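You operate a simulated robot arm through the tools that you are given. There is no shell and no other tool. Be economical: measure what you need, move in short steps, check, and stop when the job is done.

The job below is to be done with a simulated robot arm. You get a single attempt, and the scene is never put back.

Task
Set both blowers as the purple card says and warm the tunnel up.
Fine: air on before heat; wait till the screen says READY.

Only the result counts: the job must be done as asked and must still hold three seconds after the hand-in. Knocking over, shifting, dropping, spilling or breaking anything else fails it.

Robot
A 6-joint arm with a two-finger gripper, hanging from a carriage that runs on a gantry, over the field with the corners [-1.92, 0.303], [-1.92, -1.077], [0.18, -1.077], [0.18, 0.303] (x, y) and turns from -349 to 338 degrees about z. Base frame: it is fixed where the carriage stands at the start and does not move with it; the origin is on the floor, on the carriage's upright axis, x ahead of it, y to its left, z up. Readings come in m, degrees, newtons and seconds.
With the tool pointing down near the work surface it reaches from about 0.1 to 0.42 m from the robot's upright axis, wherever it stands. Its first joint turns from -166.0 to 166.0 degrees. Places, roughly: blue air switch [0.3, -0.4, 1.1]; blue blower dial [0.5, -0.4, 1.3]; blue heat switch [0.3, -0.5, 1.1]; blue reset button [0.3, -0.3, 1.1]; purple air switch [0.3, -0.5, 1.1]; purple blower dial [0.5, -0.6, 1.3]; purple card [-1.5, -2, 1]; purple heat switch [0.3, -0.6, 1.1]; purple reset button [0.3, -0.7, 1.1]; tunnel clamp lever [0.2, -0.4, 0.6]; tunnel handwheel [0.2, -0.5, 0.6]; tunnel hood [0.3, -0.5, 1.1]; tunnel mode switch [0.2, -0.6, 0.6]; tunnel side plate [0.2, -0.5, 1]; tunnel star knob [0.2, -0.3, 1.1]; tunnel width knob [0.3, -0.7, 1.1]. Payload 2.45 kg.
The tool frame sits at the grasp point between the pads (the TCP): z along the fingers, y along the line on which they close. The tips reach 0.026 m beyond it. The gripper opens to 0.096 m. The gripper's body begins 0.069 m behind the TCP.
Orientation is told as [roll, pitch, yaw] about the base's x, y, z axes, in that order, counted from this pose: with the fingers straight down and closing along the base's y, the tool's x points along the base's -x, its y along +y and its z along -z.

Tools
- The arm moves only by the tool jog_arm. Its argument "deltas" is one flat list of numbers, 6 for each row, row after row: the shift along the base's x, y, z in units of 20 mm (1.0 is 20 mm), then the turn, a rotation vector about the base's x, y, z in units of 8 degrees (1.0 is 8 degrees). In form: [dx, dy, dz, wx, wy, wz, dx, dy, dz, wx, wy, wz, ...]. A call has 1 to 10 rows; each row shifts and turns the commanded pose from where the row before left it. "hand" is the opening, from 0 (shut) to 1 (fully open), set as the call begins (left out, the last holds). A call with a number of a shift or a turn outside -1 to 1 is refused whole. A row lasts 0.2 s, in which the tool goes at most 0.05 m and 8.6 degrees; a call with a longer step from one row to the next is refused whole, and so is a gripper value outside its range. A pose out of reach is approached as far as the arm can. The call stops where the force on the tool passes 70 N (or 10 N more than at its start, if that is more) or the arm is blocked; 0.2 s more then pass. The fingers move at their own pace and stop on an object; they squeeze with about 32 N. The grip force told is the motor's: it shows also when the fingers shut on nothing. Time passes only in rows, and 0.2 s behind the last, so rows that do not move let the fingers close. It gives the time, the measured TCP pose, the force on the tool (base axes), the opening and the grip force at its end, in the units of the frame above (readings bear some noise), with the torque about the TCP (base axes, N m) and any sound that the robot's microphone picked up, and new pictures: "views" is both (left out), scene, wrist or none.
- Cameras (640 x 400 px; columns grow to the right, rows downward): "scene" is now at [0.2302, -0.0559, 1.8282]; the picture's right is [-0.92, -0.40, 0.00], its down [-0.35, 0.80, -0.48] and it looks along [0.19, -0.44, -0.88] (base axes); focal length 271 px, centre (320, 200). "wrist" rides on the gripper at [0.082, 0.003, -0.098] in the tool frame; the picture's right is [-0.04, 1.00, 0.00], its down [-0.73, -0.03, -0.68] and it looks along [-0.68, -0.03, 0.73] (tool axes); focal length 256 px, centre (320, 200). There is no depth. A picture from a camera that has moved, and an enlarged one, comes with that camera's place and axes in the base frame and with its lens. The place of the scene camera against the robot may be out by one fixed shift of up to 0.025 m in any direction.
- move_column(by): slides the trunk up (or, below 0, down) by that many m; the arm and the scene camera ride with it, the base frame stays. It gives what a move gives, with no picture.
- base_move(legs): drives the robot by 1 to 6 legs, each [ahead, left, turn to the left] in m, m and degrees, along the robot's own axes; the way and the turn of a leg run together, so that a leg with both is an arc; at most 1.5 m and 180 degrees a leg. The arm and the cameras ride along, it lands a little off, and it stops where it bumps. It keeps to its track: a leg is cut to what the track allows. It gives what a move gives, and a new picture of the scene camera.
- head_to(pan, tilt): turns the head with the scene camera to pan (to the left, within 155 degrees either way) and tilt (down, from -29 to 69), counted from straight ahead of the robot. It gives what a move gives, and a new picture of the scene camera.
- enlarge(camera, box): a new picture of the part [left, top, right, bottom] of that camera's present view, enlarged. The clock stands still meanwhile.
- close_job(): hands the job in; it is judged then, once.

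Go step by step. Nothing tells you exact positions but the pictures and the camera data: compare them with the known pose of the tool, close in by small moves and look again before you grip or let go. The budget is 120 turns and 260 pictures, counting those below and the enlarged ones. Unless the task says otherwise, let go and move clear before handing in, and close with one line.

The tools are called after ">>>" by a JSON object that holds its "fn" and its "kwargs". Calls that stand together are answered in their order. jog_arm: Moves the arm, as the interface text tells. Its arguments: {"type":"object","properties":{"deltas":{"type":"array"},"hand":{"type":"number"},"views":{"type":"string","enum":["both","scene","wrist","none"]}},"required":["deltas"]} The other tools are called the same way: move_column (by) slides the trunk up or down; base_move (legs) drives the base; head_to (pan, tilt) turns the head that bears the scene camera; enlarge (camera, box) takes an enlarged picture of a part of a camera's view; close_job () hands the job in.

At the start:

```text
clock: 0.0
eef_pos: [0.1324, -0.4613, 0.9991]
tool_rot: [-0.1, 0.0, -0.1]
ft_force: [-0.2, 0.6, 0.6]
wrist_torque: [-0.02, 0.01, -0.02]
width: 0.0961
gripper_force: 0.0
trunk travel left (down, up): [-0.575, 0.027]
robot x, y, heading: [-0.004, -0.001, -0.1]
head pan, tilt: [-66.4, 61.1]
```

scene: 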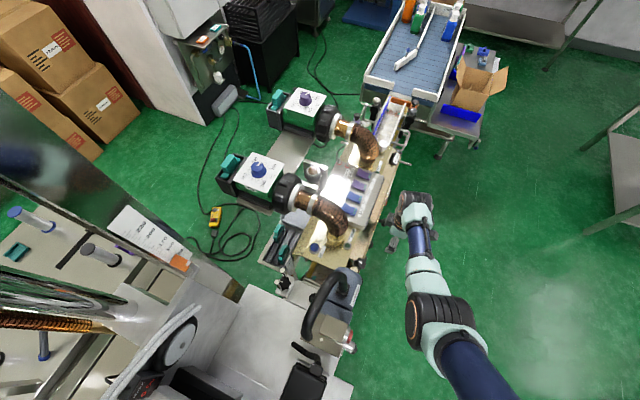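
wrist: 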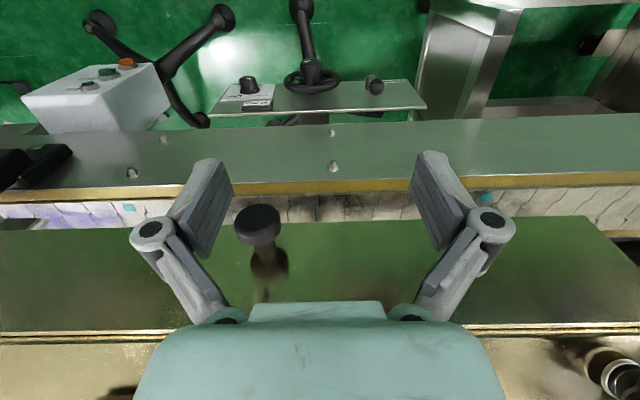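

I see two blowers with dials behind a hood of switches; the card is far off at about [-1.5, -2, 1]. First I look closely at the panel, then turn the head towards the card.

>>> {"fn": "enlarge", "kwargs": {"camera": "scene", "box": [210, 80, 430, 260]}}

>>> {"fn": "head_to", "kwargs": {"pan": -130, "tilt": 20}}

```text
2.22 times, centred on (320, 170) of scene
camera zoom: at [0.2302, -0.0559, 1.8282], right [-0.92, -0.4, 0.0], down [-0.35, 0.8, -0.48], along [0.19, -0.44, -0.88], focal length 601 px, centre (320, 267)
```

zoom: 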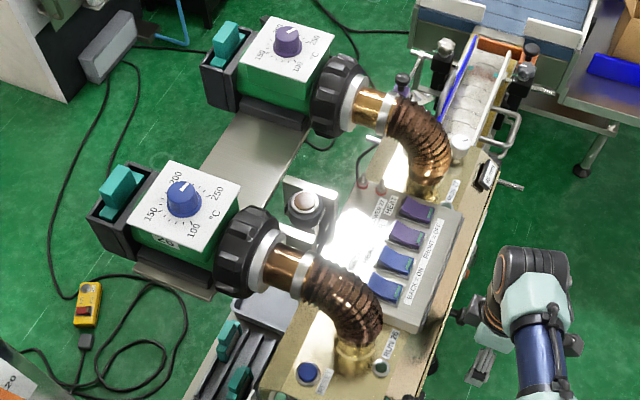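

```text
clock: 1.3
eef_pos: [0.1322, -0.4596, 1.0004]
tool_rot: [0.1, 0.0, 0.0]
ft_force: [0.1, -0.7, 0.6]
wrist_torque: [0.01, -0.04, -0.02]
width: 0.0957
gripper_force: 0.1
trunk travel left (down, up): [-0.575, 0.027]
robot x, y, heading: [-0.0003, -0.0009, 0.2]
head pan, tilt: [-130.0, 20.0]
camera scene: at [0.1443, -0.0674, 1.8876], right [-0.77, 0.64, 0.0], down [0.22, 0.26, -0.94], along [-0.6, -0.72, -0.34], focal length 271 px, centre (320, 200)
```

scene: 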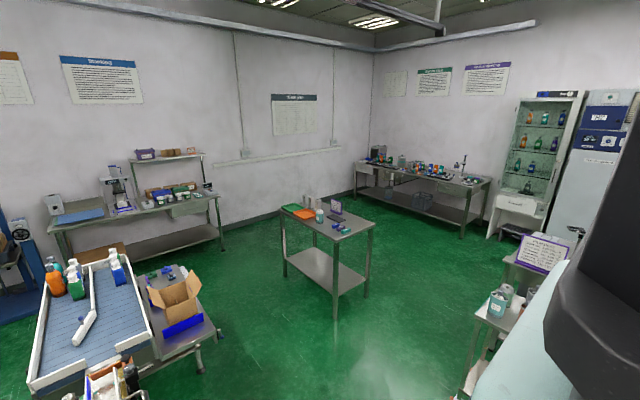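

The card should be near pixel (330, 205) on the small table; there is another purple-framed sheet at right. I enlarge both.

>>> {"fn": "enlarge", "kwargs": {"camera": "scene", "box": [270, 180, 390, 255]}}

>>> {"fn": "enlarge", "kwargs": {"camera": "scene", "box": [490, 220, 586, 280]}}

>>> {"fn": "enlarge", "kwargs": {"camera": "scene", "box": [380, 50, 540, 150]}}

```text
5.33 times, centred on (330, 218) of scene
camera zoom: at [0.1443, -0.0674, 1.8876], right [-0.77, 0.64, 0.0], down [0.22, 0.26, -0.94], along [-0.6, -0.72, -0.34], focal length 1444 px, centre (267, 107)
```

zoom: 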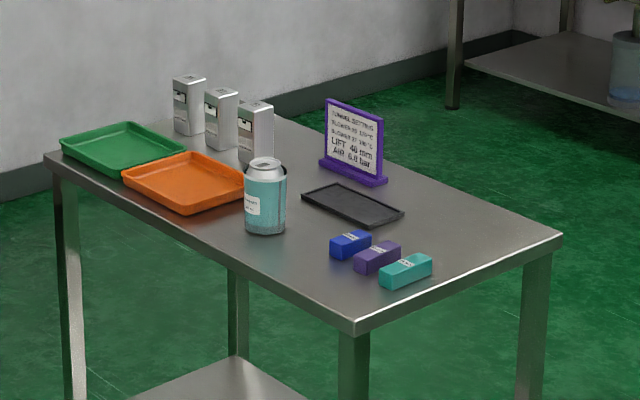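

```text
6.67 times, centred on (538, 250) of scene
camera zoom: at [0.1443, -0.0674, 1.8876], right [-0.77, 0.64, 0.0], down [0.22, 0.26, -0.94], along [-0.6, -0.72, -0.34], focal length 1804 px, centre (-1133, -133)
```

zoom: 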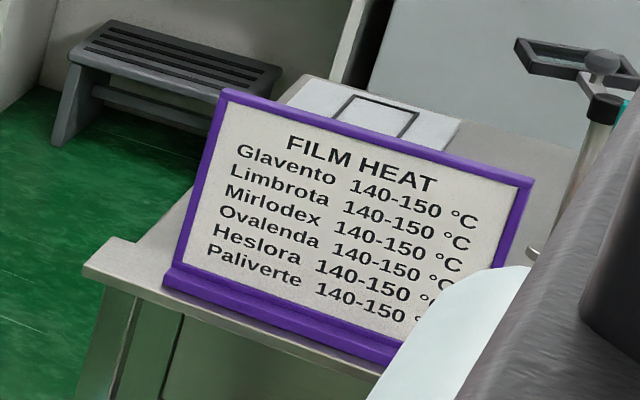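

```text
4.00 times, centred on (460, 100) of scene
camera zoom: at [0.1443, -0.0674, 1.8876], right [-0.77, 0.64, 0.0], down [0.22, 0.26, -0.94], along [-0.6, -0.72, -0.34], focal length 1083 px, centre (-240, 600)
```

zoom: 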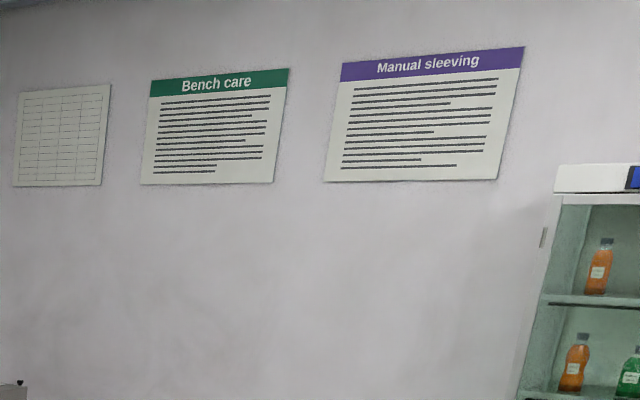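

The card on the table names the tunnel settings. I enlarge it as far as possible.

>>> {"fn": "enlarge", "kwargs": {"camera": "scene", "box": [329, 197, 345, 207]}}

```text
16.00 times, centred on (337, 202) of scene
camera zoom: at [0.1443, -0.0674, 1.8876], right [-0.77, 0.64, 0.0], down [0.22, 0.26, -0.94], along [-0.6, -0.72, -0.34], focal length 4330 px, centre (48, 168)
```

zoom: 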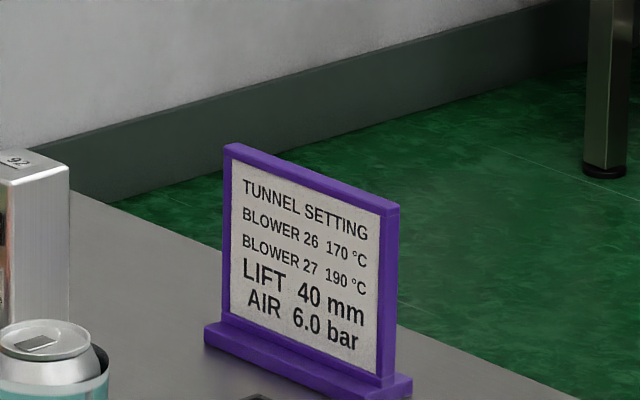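

Card: blower 26 → 170 °C, blower 27 → 190 °C. Back to the tunnel to read the labels and dials.

>>> {"fn": "head_to", "kwargs": {"pan": -66.4, "tilt": 61.1}}

>>> {"fn": "enlarge", "kwargs": {"camera": "scene", "box": [330, 140, 394, 180]}}

>>> {"fn": "enlarge", "kwargs": {"camera": "scene", "box": [330, 170, 394, 210]}}

>>> {"fn": "enlarge", "kwargs": {"camera": "scene", "box": [240, 140, 304, 180]}}

>>> {"fn": "enlarge", "kwargs": {"camera": "scene", "box": [276, 82, 340, 122]}}

```text
clock: 2.7
eef_pos: [0.1325, -0.4589, 1.0003]
tool_rot: [0.0, 0.0, 0.1]
ft_force: [-0.4, 0.0, -0.4]
wrist_torque: [0.02, -0.02, 0.03]
width: 0.096
gripper_force: 0.1
trunk travel left (down, up): [-0.575, 0.027]
robot x, y, heading: [0.0013, -0.003, 0.1]
head pan, tilt: [-66.4, 61.1]
camera scene: at [0.2302, -0.056, 1.8282], right [-0.92, -0.4, 0.0], down [-0.35, 0.8, -0.48], along [0.19, -0.44, -0.88], focal length 271 px, centre (320, 200)
```

scene: 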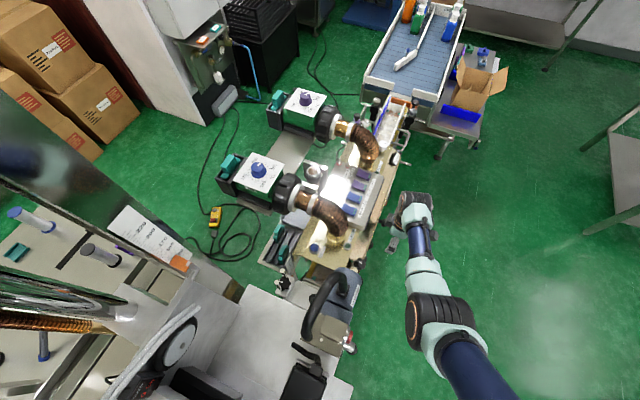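

```text
10.00 times, centred on (362, 160) of scene
camera zoom: at [0.2302, -0.056, 1.8282], right [-0.92, -0.4, 0.0], down [-0.35, 0.8, -0.48], along [0.19, -0.44, -0.88], focal length 2706 px, centre (-100, 600)
```

zoom: 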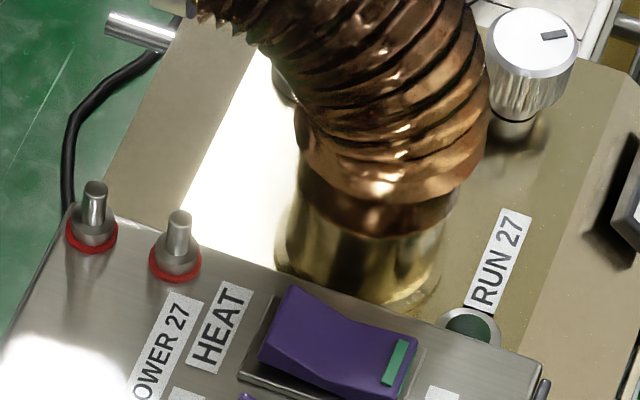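

```text
10.00 times, centred on (362, 190) of scene
camera zoom: at [0.2302, -0.056, 1.8282], right [-0.92, -0.4, 0.0], down [-0.35, 0.8, -0.48], along [0.19, -0.44, -0.88], focal length 2706 px, centre (-100, 300)
```

zoom: 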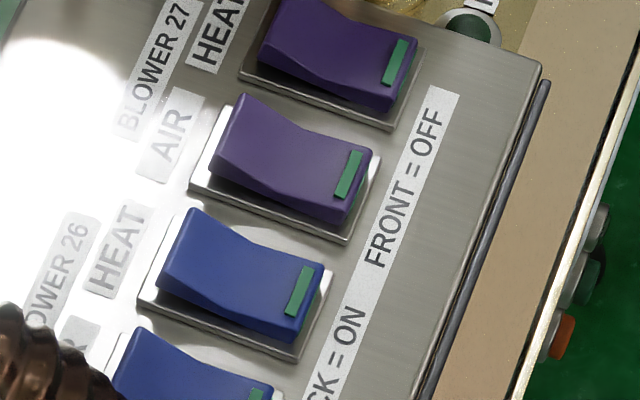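

```text
10.00 times, centred on (272, 160) of scene
camera zoom: at [0.2302, -0.056, 1.8282], right [-0.92, -0.4, 0.0], down [-0.35, 0.8, -0.48], along [0.19, -0.44, -0.88], focal length 2706 px, centre (800, 600)
```

zoom: 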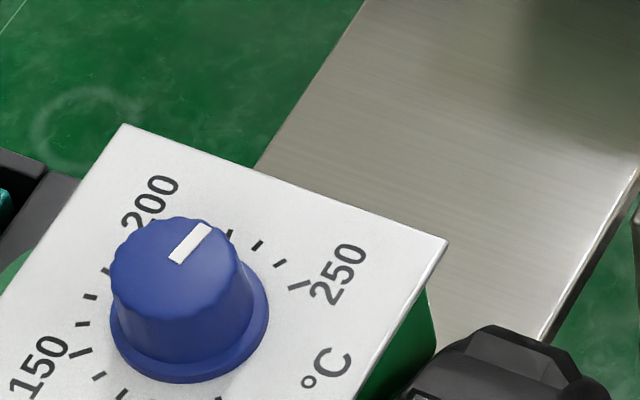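

```text
10.00 times, centred on (308, 102) of scene
camera zoom: at [0.2302, -0.056, 1.8282], right [-0.92, -0.4, 0.0], down [-0.35, 0.8, -0.48], along [0.19, -0.44, -0.88], focal length 2706 px, centre (440, 1180)
```

zoom: 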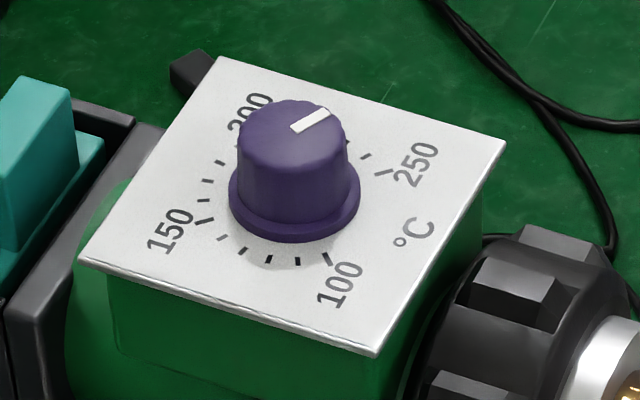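

Knob 27 (purple) and 26 (blue) both point a bit past 200 now; the switches need pressing at the back for ON. I raise the arm clear of the hood first.

>>> {"fn": "jog_arm", "kwargs": {"deltas": [0, 0, 1, 0, 0, 0, 0, 0, 1, 0, 0, 0, 0, 0, 1, 0, 0, 0, 0, 0, 1, 0, 0, 0, 0, 0, 1, 0, 0, 0, 0, 0, 1, 0, 0, 0, 0, 0, 1, 0, 0, 0, 0, 0, 1, 0, 0, 0, 0, 0, 1, 0, 0, 0, 0, 0, 1, 0, 0, 0], "views": "none"}}

>>> {"fn": "jog_arm", "kwargs": {"deltas": [0, 0, 1, 0, 0, 0, 0, 0, 1, 0, 0, 0, 0, 0, 1, 0, 0, 0, 0, 0, 1, 0, 0, 0, 0, 0, 1, 0, 0, 0, 0, 0, 1, 0, 0, 0, 0, 0, 1, 0, 0, 0, 0, 0, 1, 0, 0, 0, 0, 0, 1, 0, 0, 0, 0, 0, 1, 0, 0, 0], "views": "both"}}

```text
clock: 4.9
eef_pos: [0.1333, -0.4636, 1.1951]
tool_rot: [0.0, 0.1, -0.1]
ft_force: [0.1, -0.2, -0.1]
wrist_torque: [-0.01, 0.01, 0.01]
width: 0.096
gripper_force: 0.0
out of reach, approached as far as the arm can: row 10
trunk travel left (down, up): [-0.575, 0.027]
robot x, y, heading: [0.0017, 0.0018, -0.3]
head pan, tilt: [-66.4, 61.1]
```

```text
clock: 7.1
eef_pos: [0.1611, -0.5564, 1.2863]
tool_rot: [0.1, 0.0, 0.0]
ft_force: [-0.5, 0.4, 0.5]
wrist_torque: [-0.03, 0.02, 0.01]
width: 0.0962
gripper_force: 0.1
out of reach, approached as far as the arm can: row 1, 2, 3, 4, 5, 6, 7, 8, 9, 10
trunk travel left (down, up): [-0.575, 0.027]
robot x, y, heading: [0.0005, -0.002, -0.1]
head pan, tilt: [-66.4, 61.1]
camera scene: at [0.2303, -0.0559, 1.8282], right [-0.92, -0.4, 0.0], down [-0.35, 0.8, -0.48], along [0.19, -0.44, -0.88], focal length 271 px, centre (320, 200)
camera wrist: at [0.0803, -0.5543, 1.3846], right [0.04, 1.0, 0.0], down [0.73, -0.03, 0.68], along [0.68, -0.03, -0.73], focal length 256 px, centre (320, 200)
```

scene: 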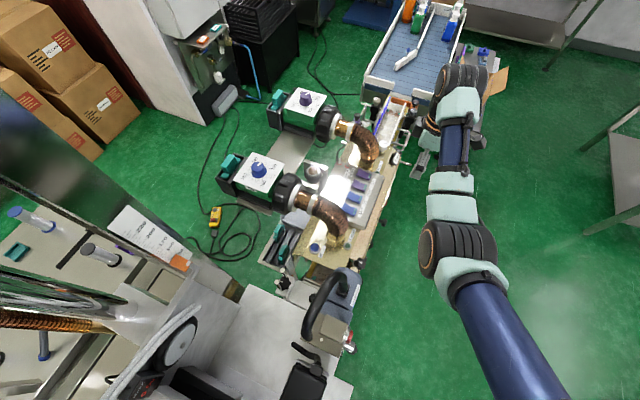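
wrist: 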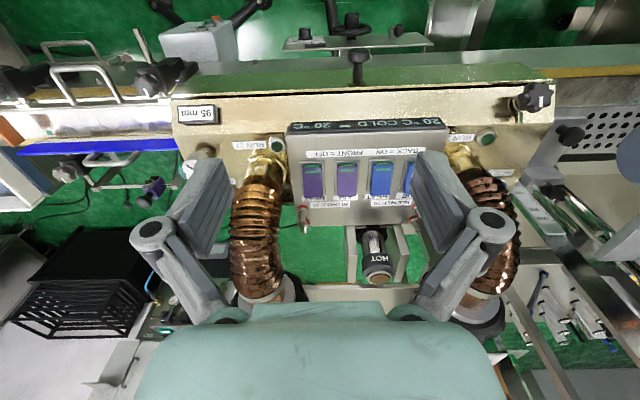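

The tunnel's own screen reads "20 °C COLD – 20 °C", so I can watch it with the wrist camera. The dials are high and need the arm stretched out, so I drive the carriage back and sideways, and turn it to face the blowers.

>>> {"fn": "move_column", "kwargs": {"by": 0.027}}

>>> {"fn": "base_move", "kwargs": {"legs": [[-0.4, 0, 0], [0, -0.48, 0], [0, 0, 74]]}}

>>> {"fn": "head_to", "kwargs": {"pan": -74, "tilt": 40}}

```text
clock: 7.8
eef_pos: [0.1612, -0.5558, 1.3134]
tool_rot: [0.0, 0.0, 0.0]
ft_force: [0.2, -0.2, -0.5]
wrist_torque: [0.01, -0.02, 0.02]
width: 0.0958
gripper_force: 0.1
trunk travel left (down, up): [-0.602, 0.0]
robot x, y, heading: [0.0011, -0.0015, 0.0]
head pan, tilt: [-66.4, 61.1]
```

```text
clock: 16.1
eef_pos: [0.1784, -0.4642, 1.3127]
tool_rot: [0.0, 0.0, 76.1]
ft_force: [-0.2, 0.7, 0.7]
wrist_torque: [0.01, 0.0, -0.03]
width: 0.0959
gripper_force: 0.0
trunk travel left (down, up): [-0.602, 0.0]
robot x, y, heading: [-0.3981, -0.4878, 75.9]
head pan, tilt: [-66.4, 61.1]
camera scene: at [-0.2835, -0.2777, 1.8552], right [0.17, -0.99, 0.0], down [-0.86, -0.15, -0.48], along [0.48, 0.08, -0.88], focal length 271 px, centre (320, 200)
```

scene: 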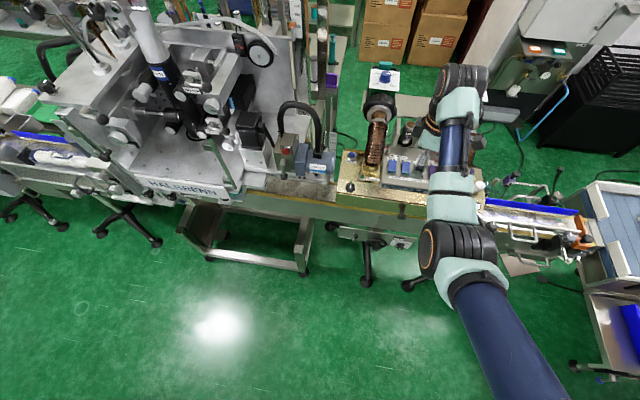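

```text
clock: 16.9
eef_pos: [0.1784, -0.465, 1.3138]
tool_rot: [0.0, 0.0, 76.1]
ft_force: [-0.3, 0.9, 0.5]
wrist_torque: [0.03, 0.0, -0.01]
width: 0.0962
gripper_force: 0.1
trunk travel left (down, up): [-0.602, 0.0]
robot x, y, heading: [-0.4019, -0.4858, 76.3]
head pan, tilt: [-74.0, 40.0]
camera scene: at [-0.263, -0.2856, 1.8831], right [0.04, -1.0, 0.0], down [-0.64, -0.02, -0.77], along [0.77, 0.03, -0.64], focal length 271 px, centre (320, 200)
```

scene: 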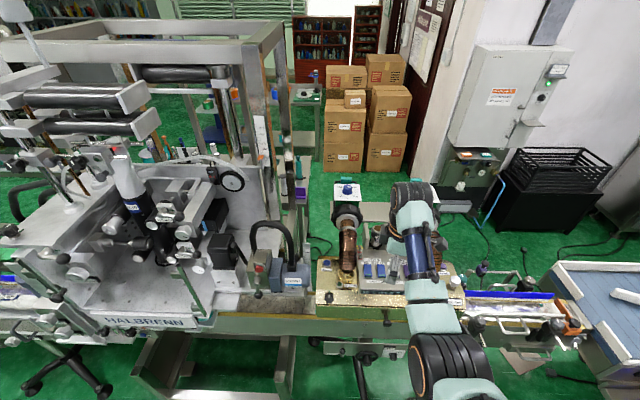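

Triangulating the blue knob top from the two views gives about [0.52, -0.35, 1.29]. I turn the gripper back so that it closes along y, and try for more height.

>>> {"fn": "jog_arm", "kwargs": {"deltas": [0, 0, 0, 0, 0, -1, 0, 0, 0, 0, 0, -1, 0, 0, 0, 0, 0, -1, 0, 0, 0, 0, 0, -1, 0, 0, 0, 0, 0, -1, 0, 0, 0, 0, 0, -1, 0, 0, 0, 0, 0, -1, 0, 0, 0, 0, 0, -1, 0, 0, 0, 0, 0, -1, 0, 0, 0, 0, 0, -0.5], "views": "none"}}

>>> {"fn": "jog_arm", "kwargs": {"deltas": [0.5, 0, 1, 0, 0, 0, 0.5, 0, 1, 0, 0, 0, 0.5, 0, 1, 0, 0, 0], "views": "both"}}

```text
clock: 19.1
eef_pos: [0.1781, -0.4642, 1.3127]
tool_rot: [0.0, -0.1, 0.1]
ft_force: [-0.4, 0.7, 0.6]
wrist_torque: [0.0, 0.0, 0.02]
width: 0.0962
gripper_force: 0.0
trunk travel left (down, up): [-0.602, 0.0]
robot x, y, heading: [-0.4008, -0.4844, 76.3]
head pan, tilt: [-74.0, 40.0]
```

```text
clock: 19.9
eef_pos: [0.2124, -0.4643, 1.3716]
tool_rot: [0.0, 0.0, 0.2]
ft_force: [0.2, -0.5, -0.3]
wrist_torque: [-0.03, -0.05, -0.02]
width: 0.0957
gripper_force: 0.1
out of reach, approached as far as the arm can: row 1
trunk travel left (down, up): [-0.602, 0.0]
robot x, y, heading: [-0.4027, -0.4881, 76.1]
head pan, tilt: [-74.0, 40.0]
camera scene: at [-0.263, -0.2856, 1.8831], right [0.04, -1.0, 0.0], down [-0.64, -0.02, -0.77], along [0.77, 0.03, -0.64], focal length 271 px, centre (320, 200)
camera wrist: at [0.1319, -0.4625, 1.4696], right [0.04, 1.0, 0.0], down [0.73, -0.03, 0.68], along [0.68, -0.03, -0.73], focal length 256 px, centre (320, 200)
```

scene: 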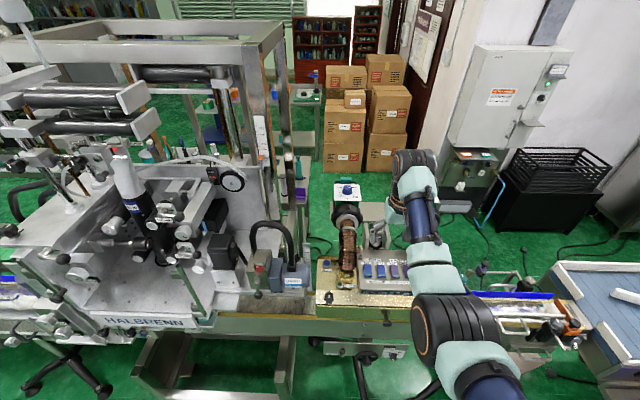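
wrist: 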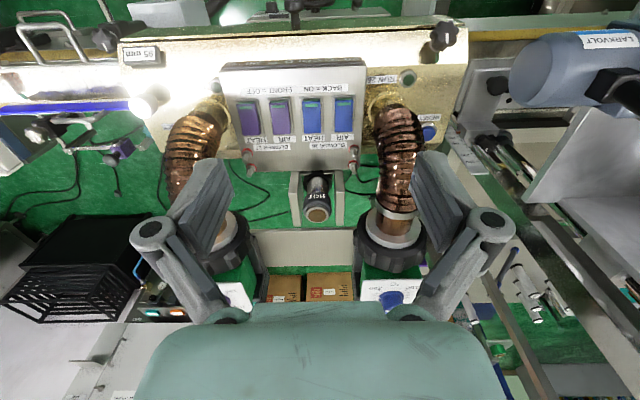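

Height is now sufficient (1.37). I drive the carriage so that the gripper comes just short of the blue dial, staying high.

>>> {"fn": "base_move", "kwargs": {"legs": [[0.16, -0.21, 0]]}}

>>> {"fn": "jog_arm", "kwargs": {"deltas": [0, 0, 0, 0, 0, 0], "views": "wrist"}}

```text
clock: 21.8
eef_pos: [0.4584, -0.3562, 1.3717]
tool_rot: [0.0, 0.0, 0.1]
ft_force: [-0.7, 0.3, -0.2]
wrist_torque: [0.01, -0.03, -0.04]
width: 0.096
gripper_force: 0.0
trunk travel left (down, up): [-0.602, 0.0]
robot x, y, heading: [-0.1534, -0.3785, 76.2]
head pan, tilt: [-74.0, 40.0]
camera scene: at [-0.0183, -0.1792, 1.8832], right [0.04, -1.0, 0.0], down [-0.64, -0.02, -0.77], along [0.77, 0.03, -0.64], focal length 271 px, centre (320, 200)
```

scene: 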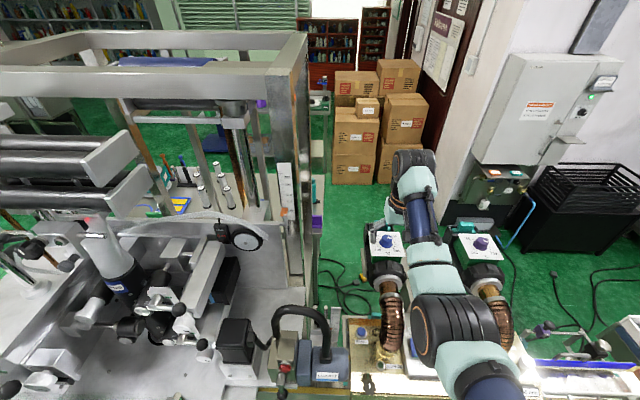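

```text
clock: 22.2
eef_pos: [0.4572, -0.3568, 1.3726]
tool_rot: [0.0, -0.1, 0.1]
ft_force: [-0.5, -0.9, -0.9]
wrist_torque: [0.0, 0.02, 0.03]
width: 0.0962
gripper_force: 0.1
trunk travel left (down, up): [-0.602, 0.0]
robot x, y, heading: [-0.1564, -0.3823, 76.0]
head pan, tilt: [-74.0, 40.0]
camera wrist: at [0.3768, -0.3556, 1.4696], right [0.04, 1.0, 0.0], down [0.73, -0.03, 0.68], along [0.68, -0.03, -0.73], focal length 256 px, centre (320, 200)
```

wrist: 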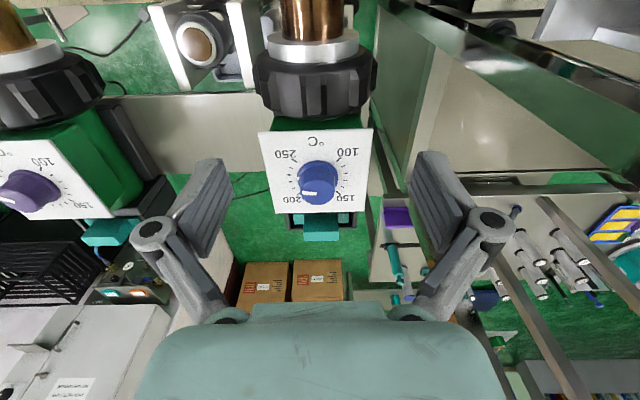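

Both dials are in the wrist view. I enlarge them to read the pointers and scales.

>>> {"fn": "enlarge", "kwargs": {"camera": "wrist", "box": [248, 125, 388, 213]}}

>>> {"fn": "enlarge", "kwargs": {"camera": "wrist", "box": [0, 135, 120, 225]}}

```text
4.55 times, centred on (318, 169) of wrist
camera zoom: at [0.3768, -0.3556, 1.4696], right [0.04, 1.0, 0.0], down [0.73, -0.03, 0.68], along [0.68, -0.03, -0.73], focal length 1164 px, centre (329, 341)
```

zoom: 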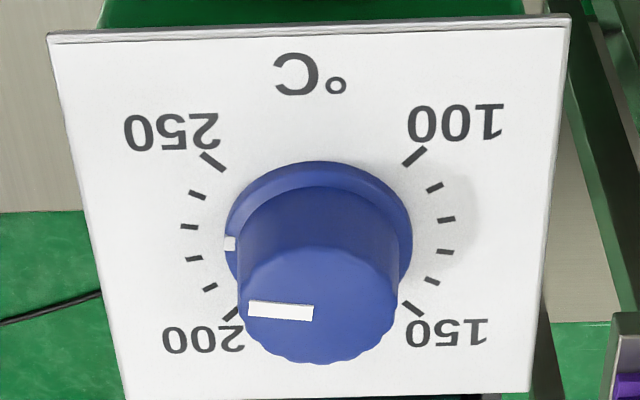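

```text
4.44 times, centred on (60, 180) of wrist
camera zoom: at [0.3768, -0.3556, 1.4696], right [0.04, 1.0, 0.0], down [0.73, -0.03, 0.68], along [0.68, -0.03, -0.73], focal length 1138 px, centre (1476, 289)
```

zoom: 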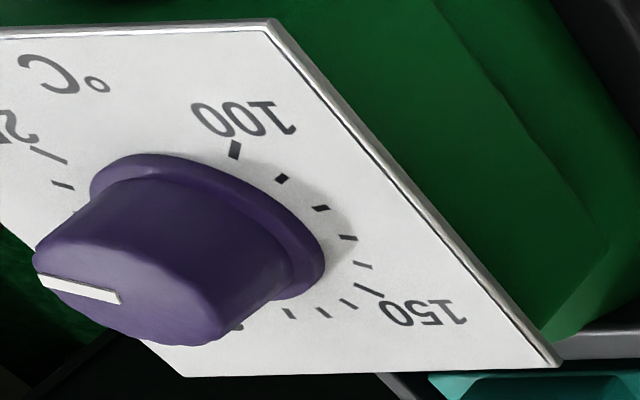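

Scale: 100/150/200/250 sit at 135°, 45°, -45°, -135° in base angle, i.e. 1.8° per °C; blue points to about 225, so it needs about +99° for 170; purple similarly about +63° for 190. I move nearer and take a second wrist view to fix the knob position.

>>> {"fn": "jog_arm", "kwargs": {"deltas": [1, 0, 0, 0, 0, 0, 1, 0, 0, 0, 0, 0, 0.5, 0, 0, 0, 0, 0], "views": "wrist"}}

>>> {"fn": "enlarge", "kwargs": {"camera": "wrist", "box": [238, 60, 398, 160]}}

```text
clock: 23.0
eef_pos: [0.5043, -0.3572, 1.371]
tool_rot: [0.0, 0.1, 0.1]
ft_force: [-0.4, 0.3, 0.2]
wrist_torque: [0.0, -0.03, 0.02]
width: 0.0961
gripper_force: 0.2
trunk travel left (down, up): [-0.602, 0.0]
robot x, y, heading: [-0.155, -0.3823, 76.1]
head pan, tilt: [-74.0, 40.0]
camera wrist: at [0.4234, -0.3551, 1.469], right [0.04, 1.0, 0.0], down [0.73, -0.03, 0.68], along [0.68, -0.03, -0.73], focal length 256 px, centre (320, 200)
```

wrist: 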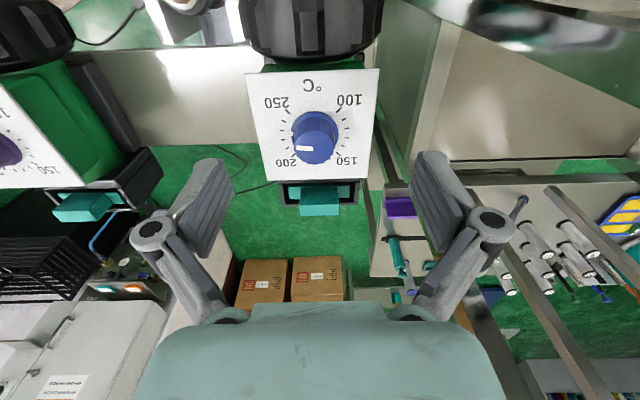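

```text
4.00 times, centred on (318, 110) of wrist
camera zoom: at [0.4234, -0.3551, 1.469], right [0.04, 1.0, 0.0], down [0.73, -0.03, 0.68], along [0.68, -0.03, -0.73], focal length 1024 px, centre (328, 560)
```

zoom: 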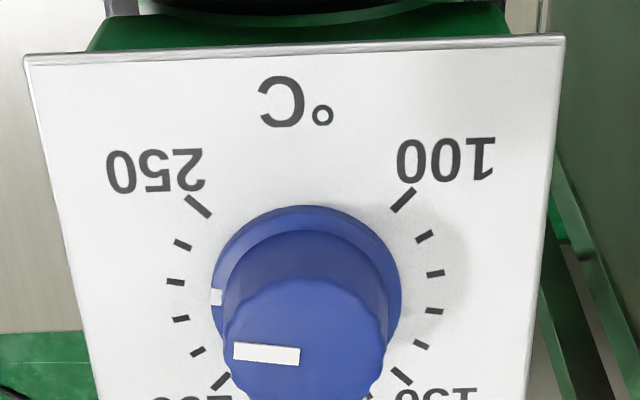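

Triangulation gives the blue knob: top centre ≈ [0.523, -0.364, 1.304], plate ≈ 1.272. I pre-turn the gripper by -48°, half close it, centre it and descend partway.

>>> {"fn": "jog_arm", "kwargs": {"deltas": [0.4, -0.15, 0, 0, 0, -1, 0.5, -0.19, 0, 0, 0, -1, 0, 0, -0.5, 0, 0, -1, 0, 0, -0.5, 0, 0, -1, 0, 0, -0.5, 0, 0, -1, 0, 0, 0, 0, 0, -1], "hand": 0.55, "views": "both"}}

```text
clock: 24.4
eef_pos: [0.4971, -0.3628, 1.3442]
tool_rot: [0.0, 0.0, -48.0]
ft_force: [-1.1, -0.8, -0.3]
wrist_torque: [0.01, 0.0, 0.01]
width: 0.0529
gripper_force: 0.0
out of reach, approached as far as the arm can: row 1, 2
trunk travel left (down, up): [-0.602, 0.0]
robot x, y, heading: [-0.1545, -0.3773, 75.9]
head pan, tilt: [-74.0, 40.0]
camera scene: at [-0.0183, -0.1792, 1.8832], right [0.04, -1.0, 0.0], down [-0.64, -0.02, -0.77], along [0.77, 0.03, -0.64], focal length 271 px, centre (320, 200)
camera wrist: at [0.4463, -0.3017, 1.4419], right [0.77, 0.64, 0.0], down [0.47, -0.56, 0.68], along [0.43, -0.52, -0.73], focal length 256 px, centre (320, 200)
```

scene: 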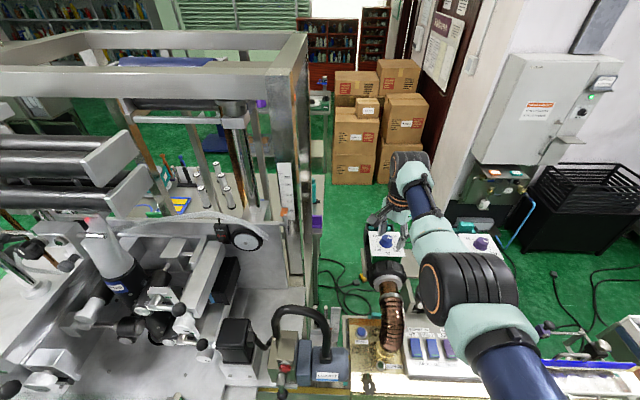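
wrist: 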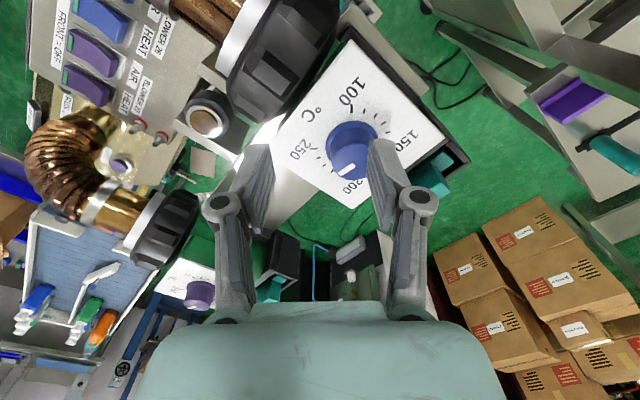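

The arm is at its limit outward, so I move the carriage 3 cm closer.

>>> {"fn": "base_move", "kwargs": {"legs": [[0.008, -0.03, 0]]}}

>>> {"fn": "jog_arm", "kwargs": {"deltas": [0, 0, 0, 0, 0, 0], "views": "wrist"}}

>>> {"fn": "enlarge", "kwargs": {"camera": "wrist", "box": [240, 40, 432, 160]}}

```text
clock: 25.2
eef_pos: [0.5283, -0.3633, 1.3451]
tool_rot: [0.1, 0.0, -47.9]
ft_force: [0.9, 0.1, 0.7]
wrist_torque: [0.02, 0.0, -0.01]
width: 0.053
gripper_force: 0.1
trunk travel left (down, up): [-0.602, 0.0]
robot x, y, heading: [-0.1204, -0.3801, 76.0]
head pan, tilt: [-74.0, 40.0]
camera scene: at [0.0126, -0.1788, 1.8832], right [0.04, -1.0, 0.0], down [-0.64, -0.02, -0.77], along [0.77, 0.03, -0.64], focal length 271 px, centre (320, 200)
```

scene: 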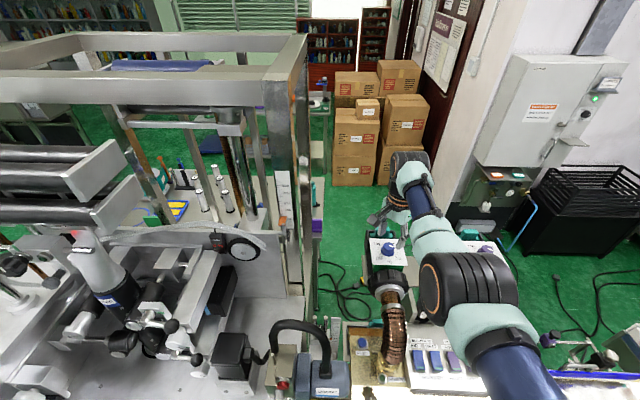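

```text
clock: 25.6
eef_pos: [0.5279, -0.3633, 1.3442]
tool_rot: [-0.2, -0.1, -47.8]
ft_force: [0.6, 0.0, 0.2]
wrist_torque: [-0.04, 0.03, -0.02]
width: 0.0527
gripper_force: 0.1
trunk travel left (down, up): [-0.602, 0.0]
robot x, y, heading: [-0.1179, -0.3799, 76.2]
head pan, tilt: [-74.0, 40.0]
camera wrist: at [0.477, -0.3014, 1.4419], right [0.77, 0.64, 0.0], down [0.47, -0.56, 0.68], along [0.43, -0.52, -0.73], focal length 256 px, centre (320, 200)
```

wrist: 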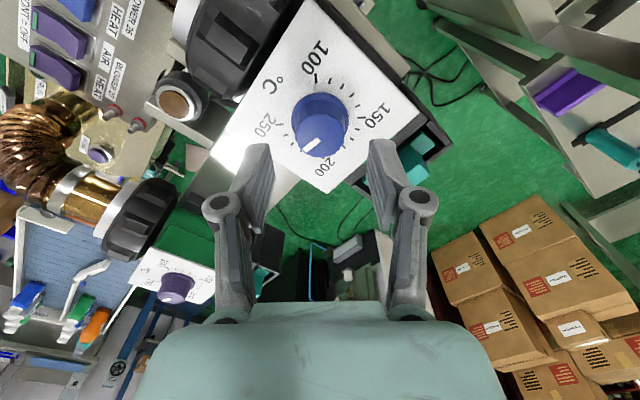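

```text
3.33 times, centred on (336, 100) of wrist
camera zoom: at [0.477, -0.3014, 1.4419], right [0.77, 0.64, 0.0], down [0.47, -0.56, 0.68], along [0.43, -0.52, -0.73], focal length 853 px, centre (267, 533)
```

zoom: 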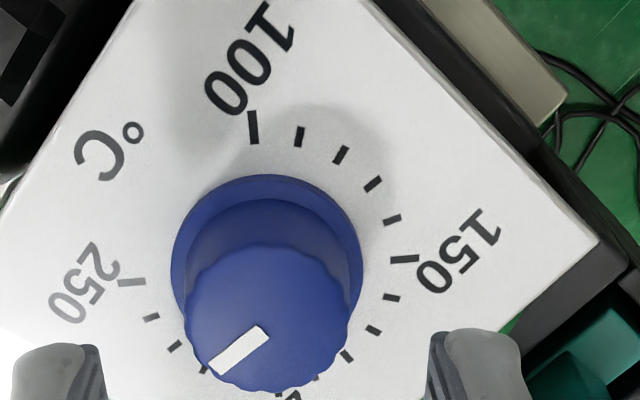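

The knob is centred within a few mm under the tool. I correct slightly and descend to knob height, then close.

>>> {"fn": "jog_arm", "kwargs": {"deltas": [-0.15, 0.08, -0.6, 0, 0, 0, 0, 0, -0.6, 0, 0, 0, 0, 0, -0.5, 0, 0, 0], "views": "wrist"}}

>>> {"fn": "enlarge", "kwargs": {"camera": "wrist", "box": [224, 60, 416, 220]}}

```text
clock: 26.4
eef_pos: [0.525, -0.3604, 1.3108]
tool_rot: [0.0, 0.0, -47.9]
ft_force: [-0.2, -0.2, 0.2]
wrist_torque: [0.0, 0.01, -0.01]
width: 0.0528
gripper_force: 0.1
trunk travel left (down, up): [-0.602, 0.0]
robot x, y, heading: [-0.1252, -0.3805, 76.1]
head pan, tilt: [-74.0, 40.0]
camera wrist: at [0.4742, -0.2997, 1.4083], right [0.77, 0.64, 0.0], down [0.47, -0.56, 0.68], along [0.44, -0.52, -0.73], focal length 256 px, centre (320, 200)
```

wrist: 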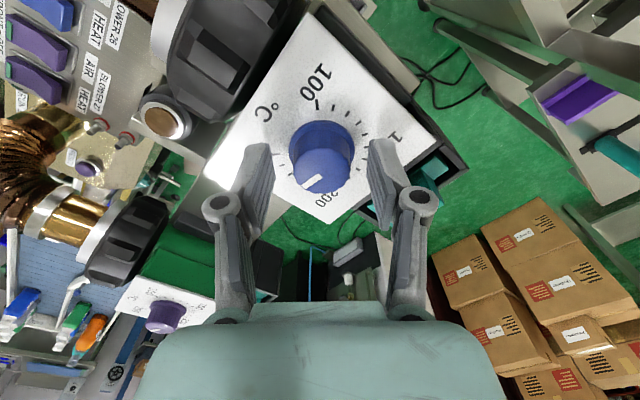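

```text
2.50 times, centred on (320, 140) of wrist
camera zoom: at [0.4742, -0.2997, 1.4083], right [0.77, 0.64, 0.0], down [0.47, -0.56, 0.68], along [0.44, -0.52, -0.73], focal length 640 px, centre (320, 350)
```

zoom: 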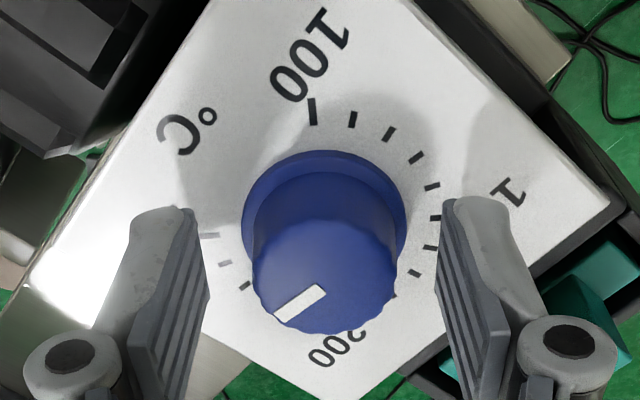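

Knob top is at about 1.299, tips at about 1.285 — well placed. I go 2 mm lower and close.

>>> {"fn": "jog_arm", "kwargs": {"deltas": [0, 0, -0.1, 0, 0, 0, 0, 0, 0, 0, 0, 0, 0, 0, 0, 0, 0, 0], "hand": 0.15, "views": "wrist"}}

```text
clock: 27.2
eef_pos: [0.5256, -0.3597, 1.3086]
tool_rot: [0.1, 0.1, -47.8]
ft_force: [0.0, 1.9, 8.1]
wrist_torque: [-0.16, -0.35, 0.01]
width: 0.0336
gripper_force: 45.4
trunk travel left (down, up): [-0.602, 0.0]
robot x, y, heading: [-0.1265, -0.3813, 76.3]
head pan, tilt: [-74.0, 40.0]
camera wrist: at [0.4746, -0.2991, 1.4074], right [0.77, 0.64, 0.0], down [0.47, -0.56, 0.68], along [0.44, -0.52, -0.73], focal length 256 px, centre (320, 200)
```

wrist: 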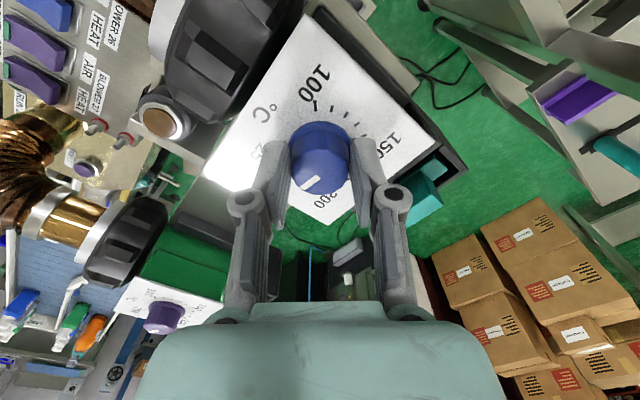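

The knob is gripped (33.6 mm). I turn by +48° and check.

>>> {"fn": "jog_arm", "kwargs": {"deltas": [0, 0, 0, 0, 0, 1, 0, 0, 0, 0, 0, 1, 0, 0, 0, 0, 0, 1, 0, 0, 0, 0, 0, 1, 0, 0, 0, 0, 0, 1, 0, 0, 0, 0, 0, 1], "views": "wrist"}}

>>> {"fn": "enlarge", "kwargs": {"camera": "wrist", "box": [224, 60, 416, 220]}}

```text
clock: 28.6
eef_pos: [0.5243, -0.3624, 1.3094]
tool_rot: [0.0, 0.0, 0.3]
ft_force: [-16.5, -4.7, 31.6]
wrist_torque: [-0.13, 0.26, -0.01]
width: 0.0335
gripper_force: 44.7
trunk travel left (down, up): [-0.602, 0.0]
robot x, y, heading: [-0.1276, -0.381, 76.3]
head pan, tilt: [-74.0, 40.0]
camera wrist: at [0.4446, -0.3606, 1.4073], right [0.04, 1.0, 0.0], down [0.73, -0.02, 0.68], along [0.68, -0.03, -0.73], focal length 256 px, centre (320, 200)
```

wrist: 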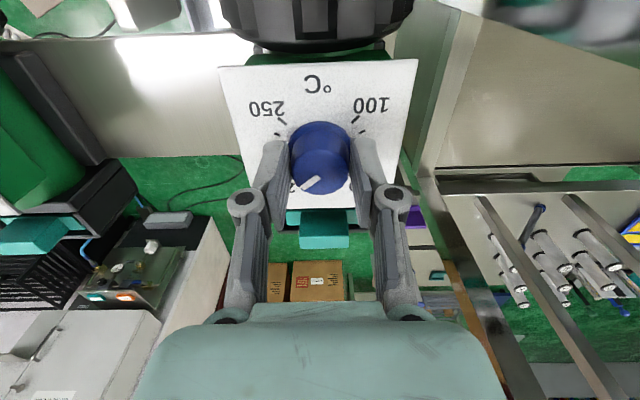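

```text
2.50 times, centred on (320, 140) of wrist
camera zoom: at [0.4446, -0.3606, 1.4073], right [0.04, 1.0, 0.0], down [0.73, -0.02, 0.68], along [0.68, -0.03, -0.73], focal length 640 px, centre (320, 350)
```

zoom: 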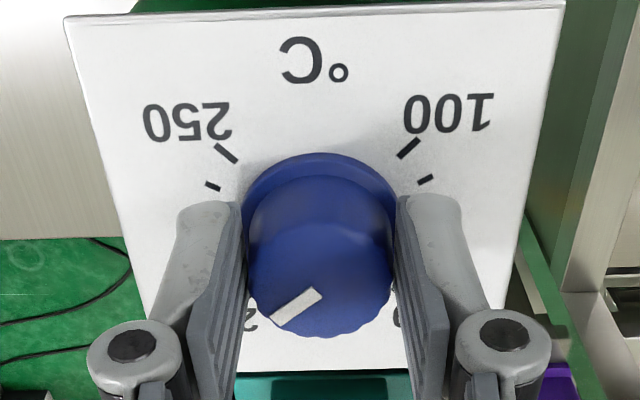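

The knob follows the gripper. I turn on another +48°.

>>> {"fn": "jog_arm", "kwargs": {"deltas": [0, 0, 0, 0, 0, 1, 0, 0, 0, 0, 0, 1, 0, 0, 0, 0, 0, 1, 0, 0, 0, 0, 0, 1, 0, 0, 0, 0, 0, 1, 0, 0, 0, 0, 0, 1], "views": "wrist"}}

>>> {"fn": "enlarge", "kwargs": {"camera": "wrist", "box": [224, 60, 416, 220]}}

```text
clock: 30.0
eef_pos: [0.5272, -0.3631, 1.3094]
tool_rot: [-0.2, 0.0, 48.3]
ft_force: [-9.1, -18.1, 27.0]
wrist_torque: [0.11, -0.26, -0.04]
width: 0.0337
gripper_force: 44.5
trunk travel left (down, up): [-0.602, 0.0]
robot x, y, heading: [-0.1228, -0.3803, 76.1]
head pan, tilt: [-74.0, 40.0]
camera wrist: at [0.4701, -0.4238, 1.4069], right [-0.72, 0.7, 0.0], down [0.51, 0.53, 0.68], along [0.47, 0.49, -0.73], focal length 256 px, centre (320, 200)
```

wrist: 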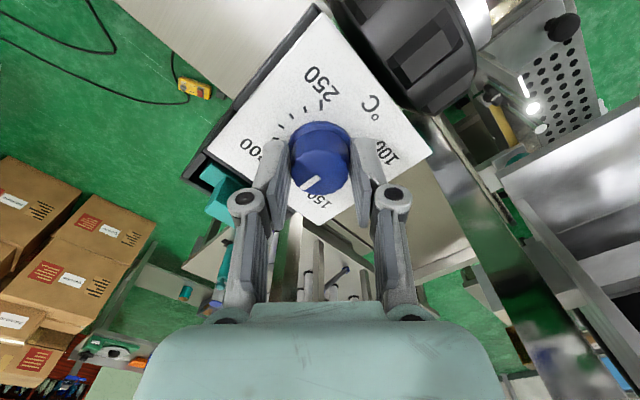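

```text
2.50 times, centred on (320, 140) of wrist
camera zoom: at [0.4701, -0.4238, 1.4069], right [-0.72, 0.7, 0.0], down [0.51, 0.53, 0.68], along [0.47, 0.49, -0.73], focal length 640 px, centre (320, 350)
```

zoom: 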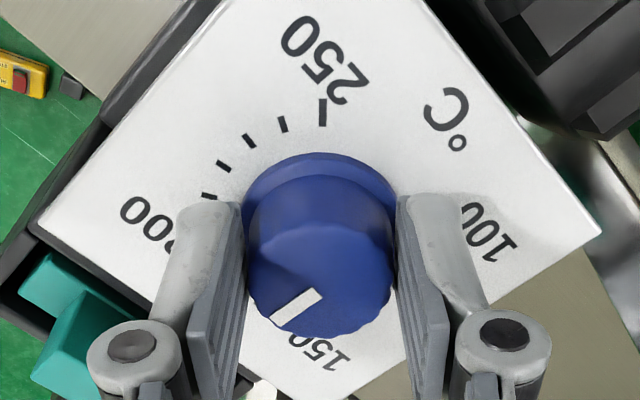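

The pointer is near 172–177 now. I add about 5°, let go, and lift to read the dial exactly.

>>> {"fn": "jog_arm", "kwargs": {"deltas": [0, 0, 0, 0, 0, 0.6, 0, 0, 0, 0, 0, 0], "views": "none"}}

>>> {"fn": "jog_arm", "kwargs": {"deltas": [0, 0, 0, 0, 0, 0, 0, 0, 0, 0, 0, 0, 0, 0, 1, 0, 0, 0, 0, 0, 1, 0, 0, 0, 0, 0, 0, 0, 0, -1, 0, 0, 0, 0, 0, -1, 0, 0, 0, 0, 0, -1, 0, 0, 0, 0, 0, -1, 0, 0, 0, 0, 0, -1, 0, 0, 0, 0, 0, -1], "hand": 0.55, "views": "wrist"}}

>>> {"fn": "enlarge", "kwargs": {"camera": "wrist", "box": [238, 60, 398, 160]}}

```text
clock: 30.6
eef_pos: [0.5257, -0.3633, 1.3093]
tool_rot: [-0.1, 0.1, 53.1]
ft_force: [-3.5, -19.7, 23.9]
wrist_torque: [-0.1, -0.26, 0.0]
width: 0.0333
gripper_force: 45.0
trunk travel left (down, up): [-0.602, 0.0]
robot x, y, heading: [-0.1298, -0.3805, 76.2]
head pan, tilt: [-74.0, 40.0]
```

```text
clock: 32.8
eef_pos: [0.5246, -0.3603, 1.3478]
tool_rot: [0.0, 0.0, 4.8]
ft_force: [-0.4, -0.5, -0.1]
wrist_torque: [0.02, -0.02, 0.03]
width: 0.0526
gripper_force: 0.1
trunk travel left (down, up): [-0.602, 0.0]
robot x, y, heading: [-0.1257, -0.3794, 76.1]
head pan, tilt: [-74.0, 40.0]
camera wrist: at [0.4446, -0.3657, 1.446], right [-0.04, 1.0, 0.0], down [0.73, 0.03, 0.68], along [0.68, 0.03, -0.73], focal length 256 px, centre (320, 200)
```

wrist: 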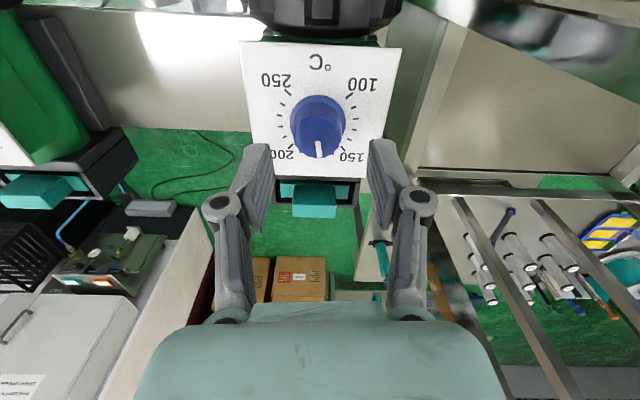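

```text
4.00 times, centred on (318, 110) of wrist
camera zoom: at [0.4446, -0.3657, 1.446], right [-0.04, 1.0, 0.0], down [0.73, 0.03, 0.68], along [0.68, 0.03, -0.73], focal length 1024 px, centre (328, 560)
```

zoom: 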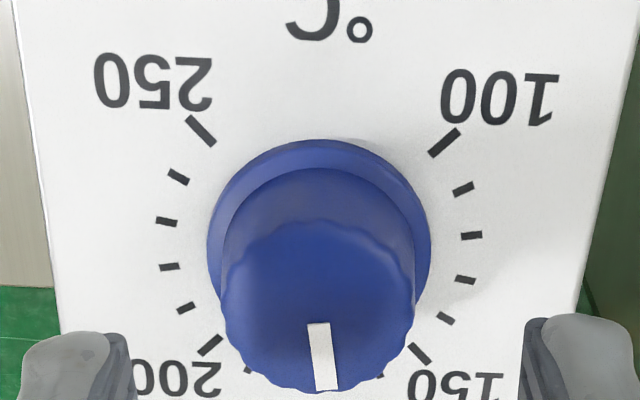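

Computation from the marks gives the blue pointer at 9.2° → 169.9 °C. Now I shift the carriage about 0.27 m to the purple dial at the same height.

>>> {"fn": "base_move", "kwargs": {"legs": [[-0.257, -0.064, 0]]}}

>>> {"fn": "jog_arm", "kwargs": {"deltas": [0, 0, 0, 0, 0, -0.6], "views": "wrist"}}

>>> {"fn": "enlarge", "kwargs": {"camera": "wrist", "box": [238, 60, 398, 160]}}

```text
clock: 34.7
eef_pos: [0.5256, -0.6251, 1.349]
tool_rot: [0.0, -0.1, 5.1]
ft_force: [-0.2, 0.0, 0.3]
wrist_torque: [0.01, 0.02, 0.0]
width: 0.0528
gripper_force: 0.0
trunk travel left (down, up): [-0.602, 0.0]
robot x, y, heading: [-0.1234, -0.6474, 76.5]
head pan, tilt: [-74.0, 40.0]
camera scene: at [0.0122, -0.4462, 1.8832], right [0.04, -1.0, 0.0], down [-0.64, -0.03, -0.77], along [0.77, 0.03, -0.64], focal length 271 px, centre (320, 200)
```

scene: 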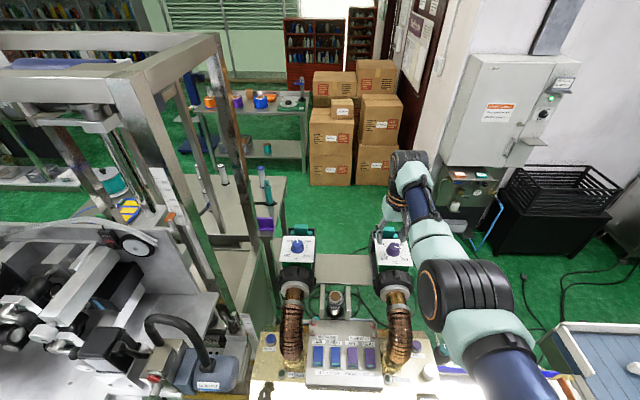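

```text
clock: 35.1
eef_pos: [0.5244, -0.6252, 1.348]
tool_rot: [0.0, 0.0, 0.4]
ft_force: [-1.0, 0.0, -0.1]
wrist_torque: [0.0, 0.02, 0.02]
width: 0.0528
gripper_force: 0.1
trunk travel left (down, up): [-0.602, 0.0]
robot x, y, heading: [-0.1227, -0.6461, 76.5]
head pan, tilt: [-74.0, 40.0]
camera wrist: at [0.4453, -0.6243, 1.446], right [0.03, 1.0, 0.0], down [0.73, -0.02, 0.68], along [0.68, -0.02, -0.73], focal length 256 px, centre (320, 200)
```

wrist: 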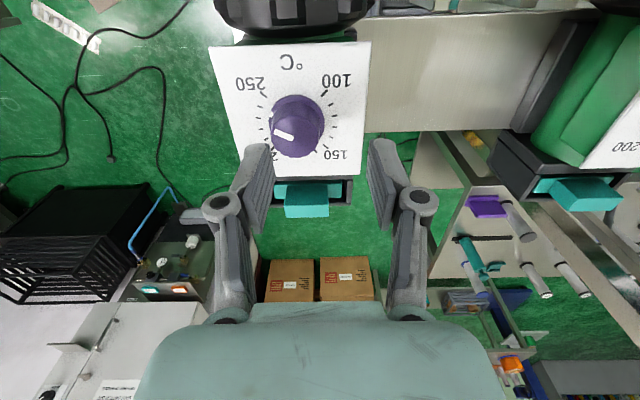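

```text
4.00 times, centred on (318, 110) of wrist
camera zoom: at [0.4453, -0.6243, 1.446], right [0.03, 1.0, 0.0], down [0.73, -0.02, 0.68], along [0.68, -0.02, -0.73], focal length 1024 px, centre (328, 560)
```

zoom: 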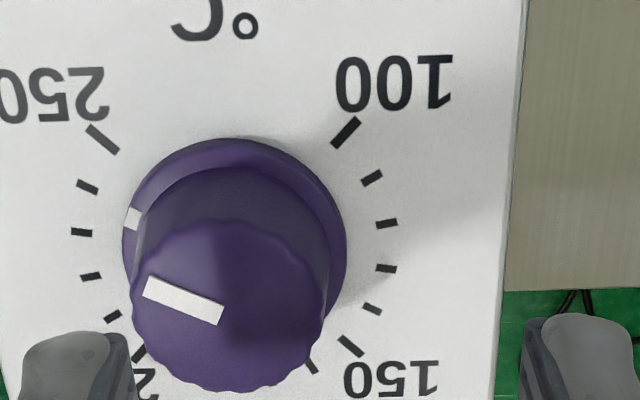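

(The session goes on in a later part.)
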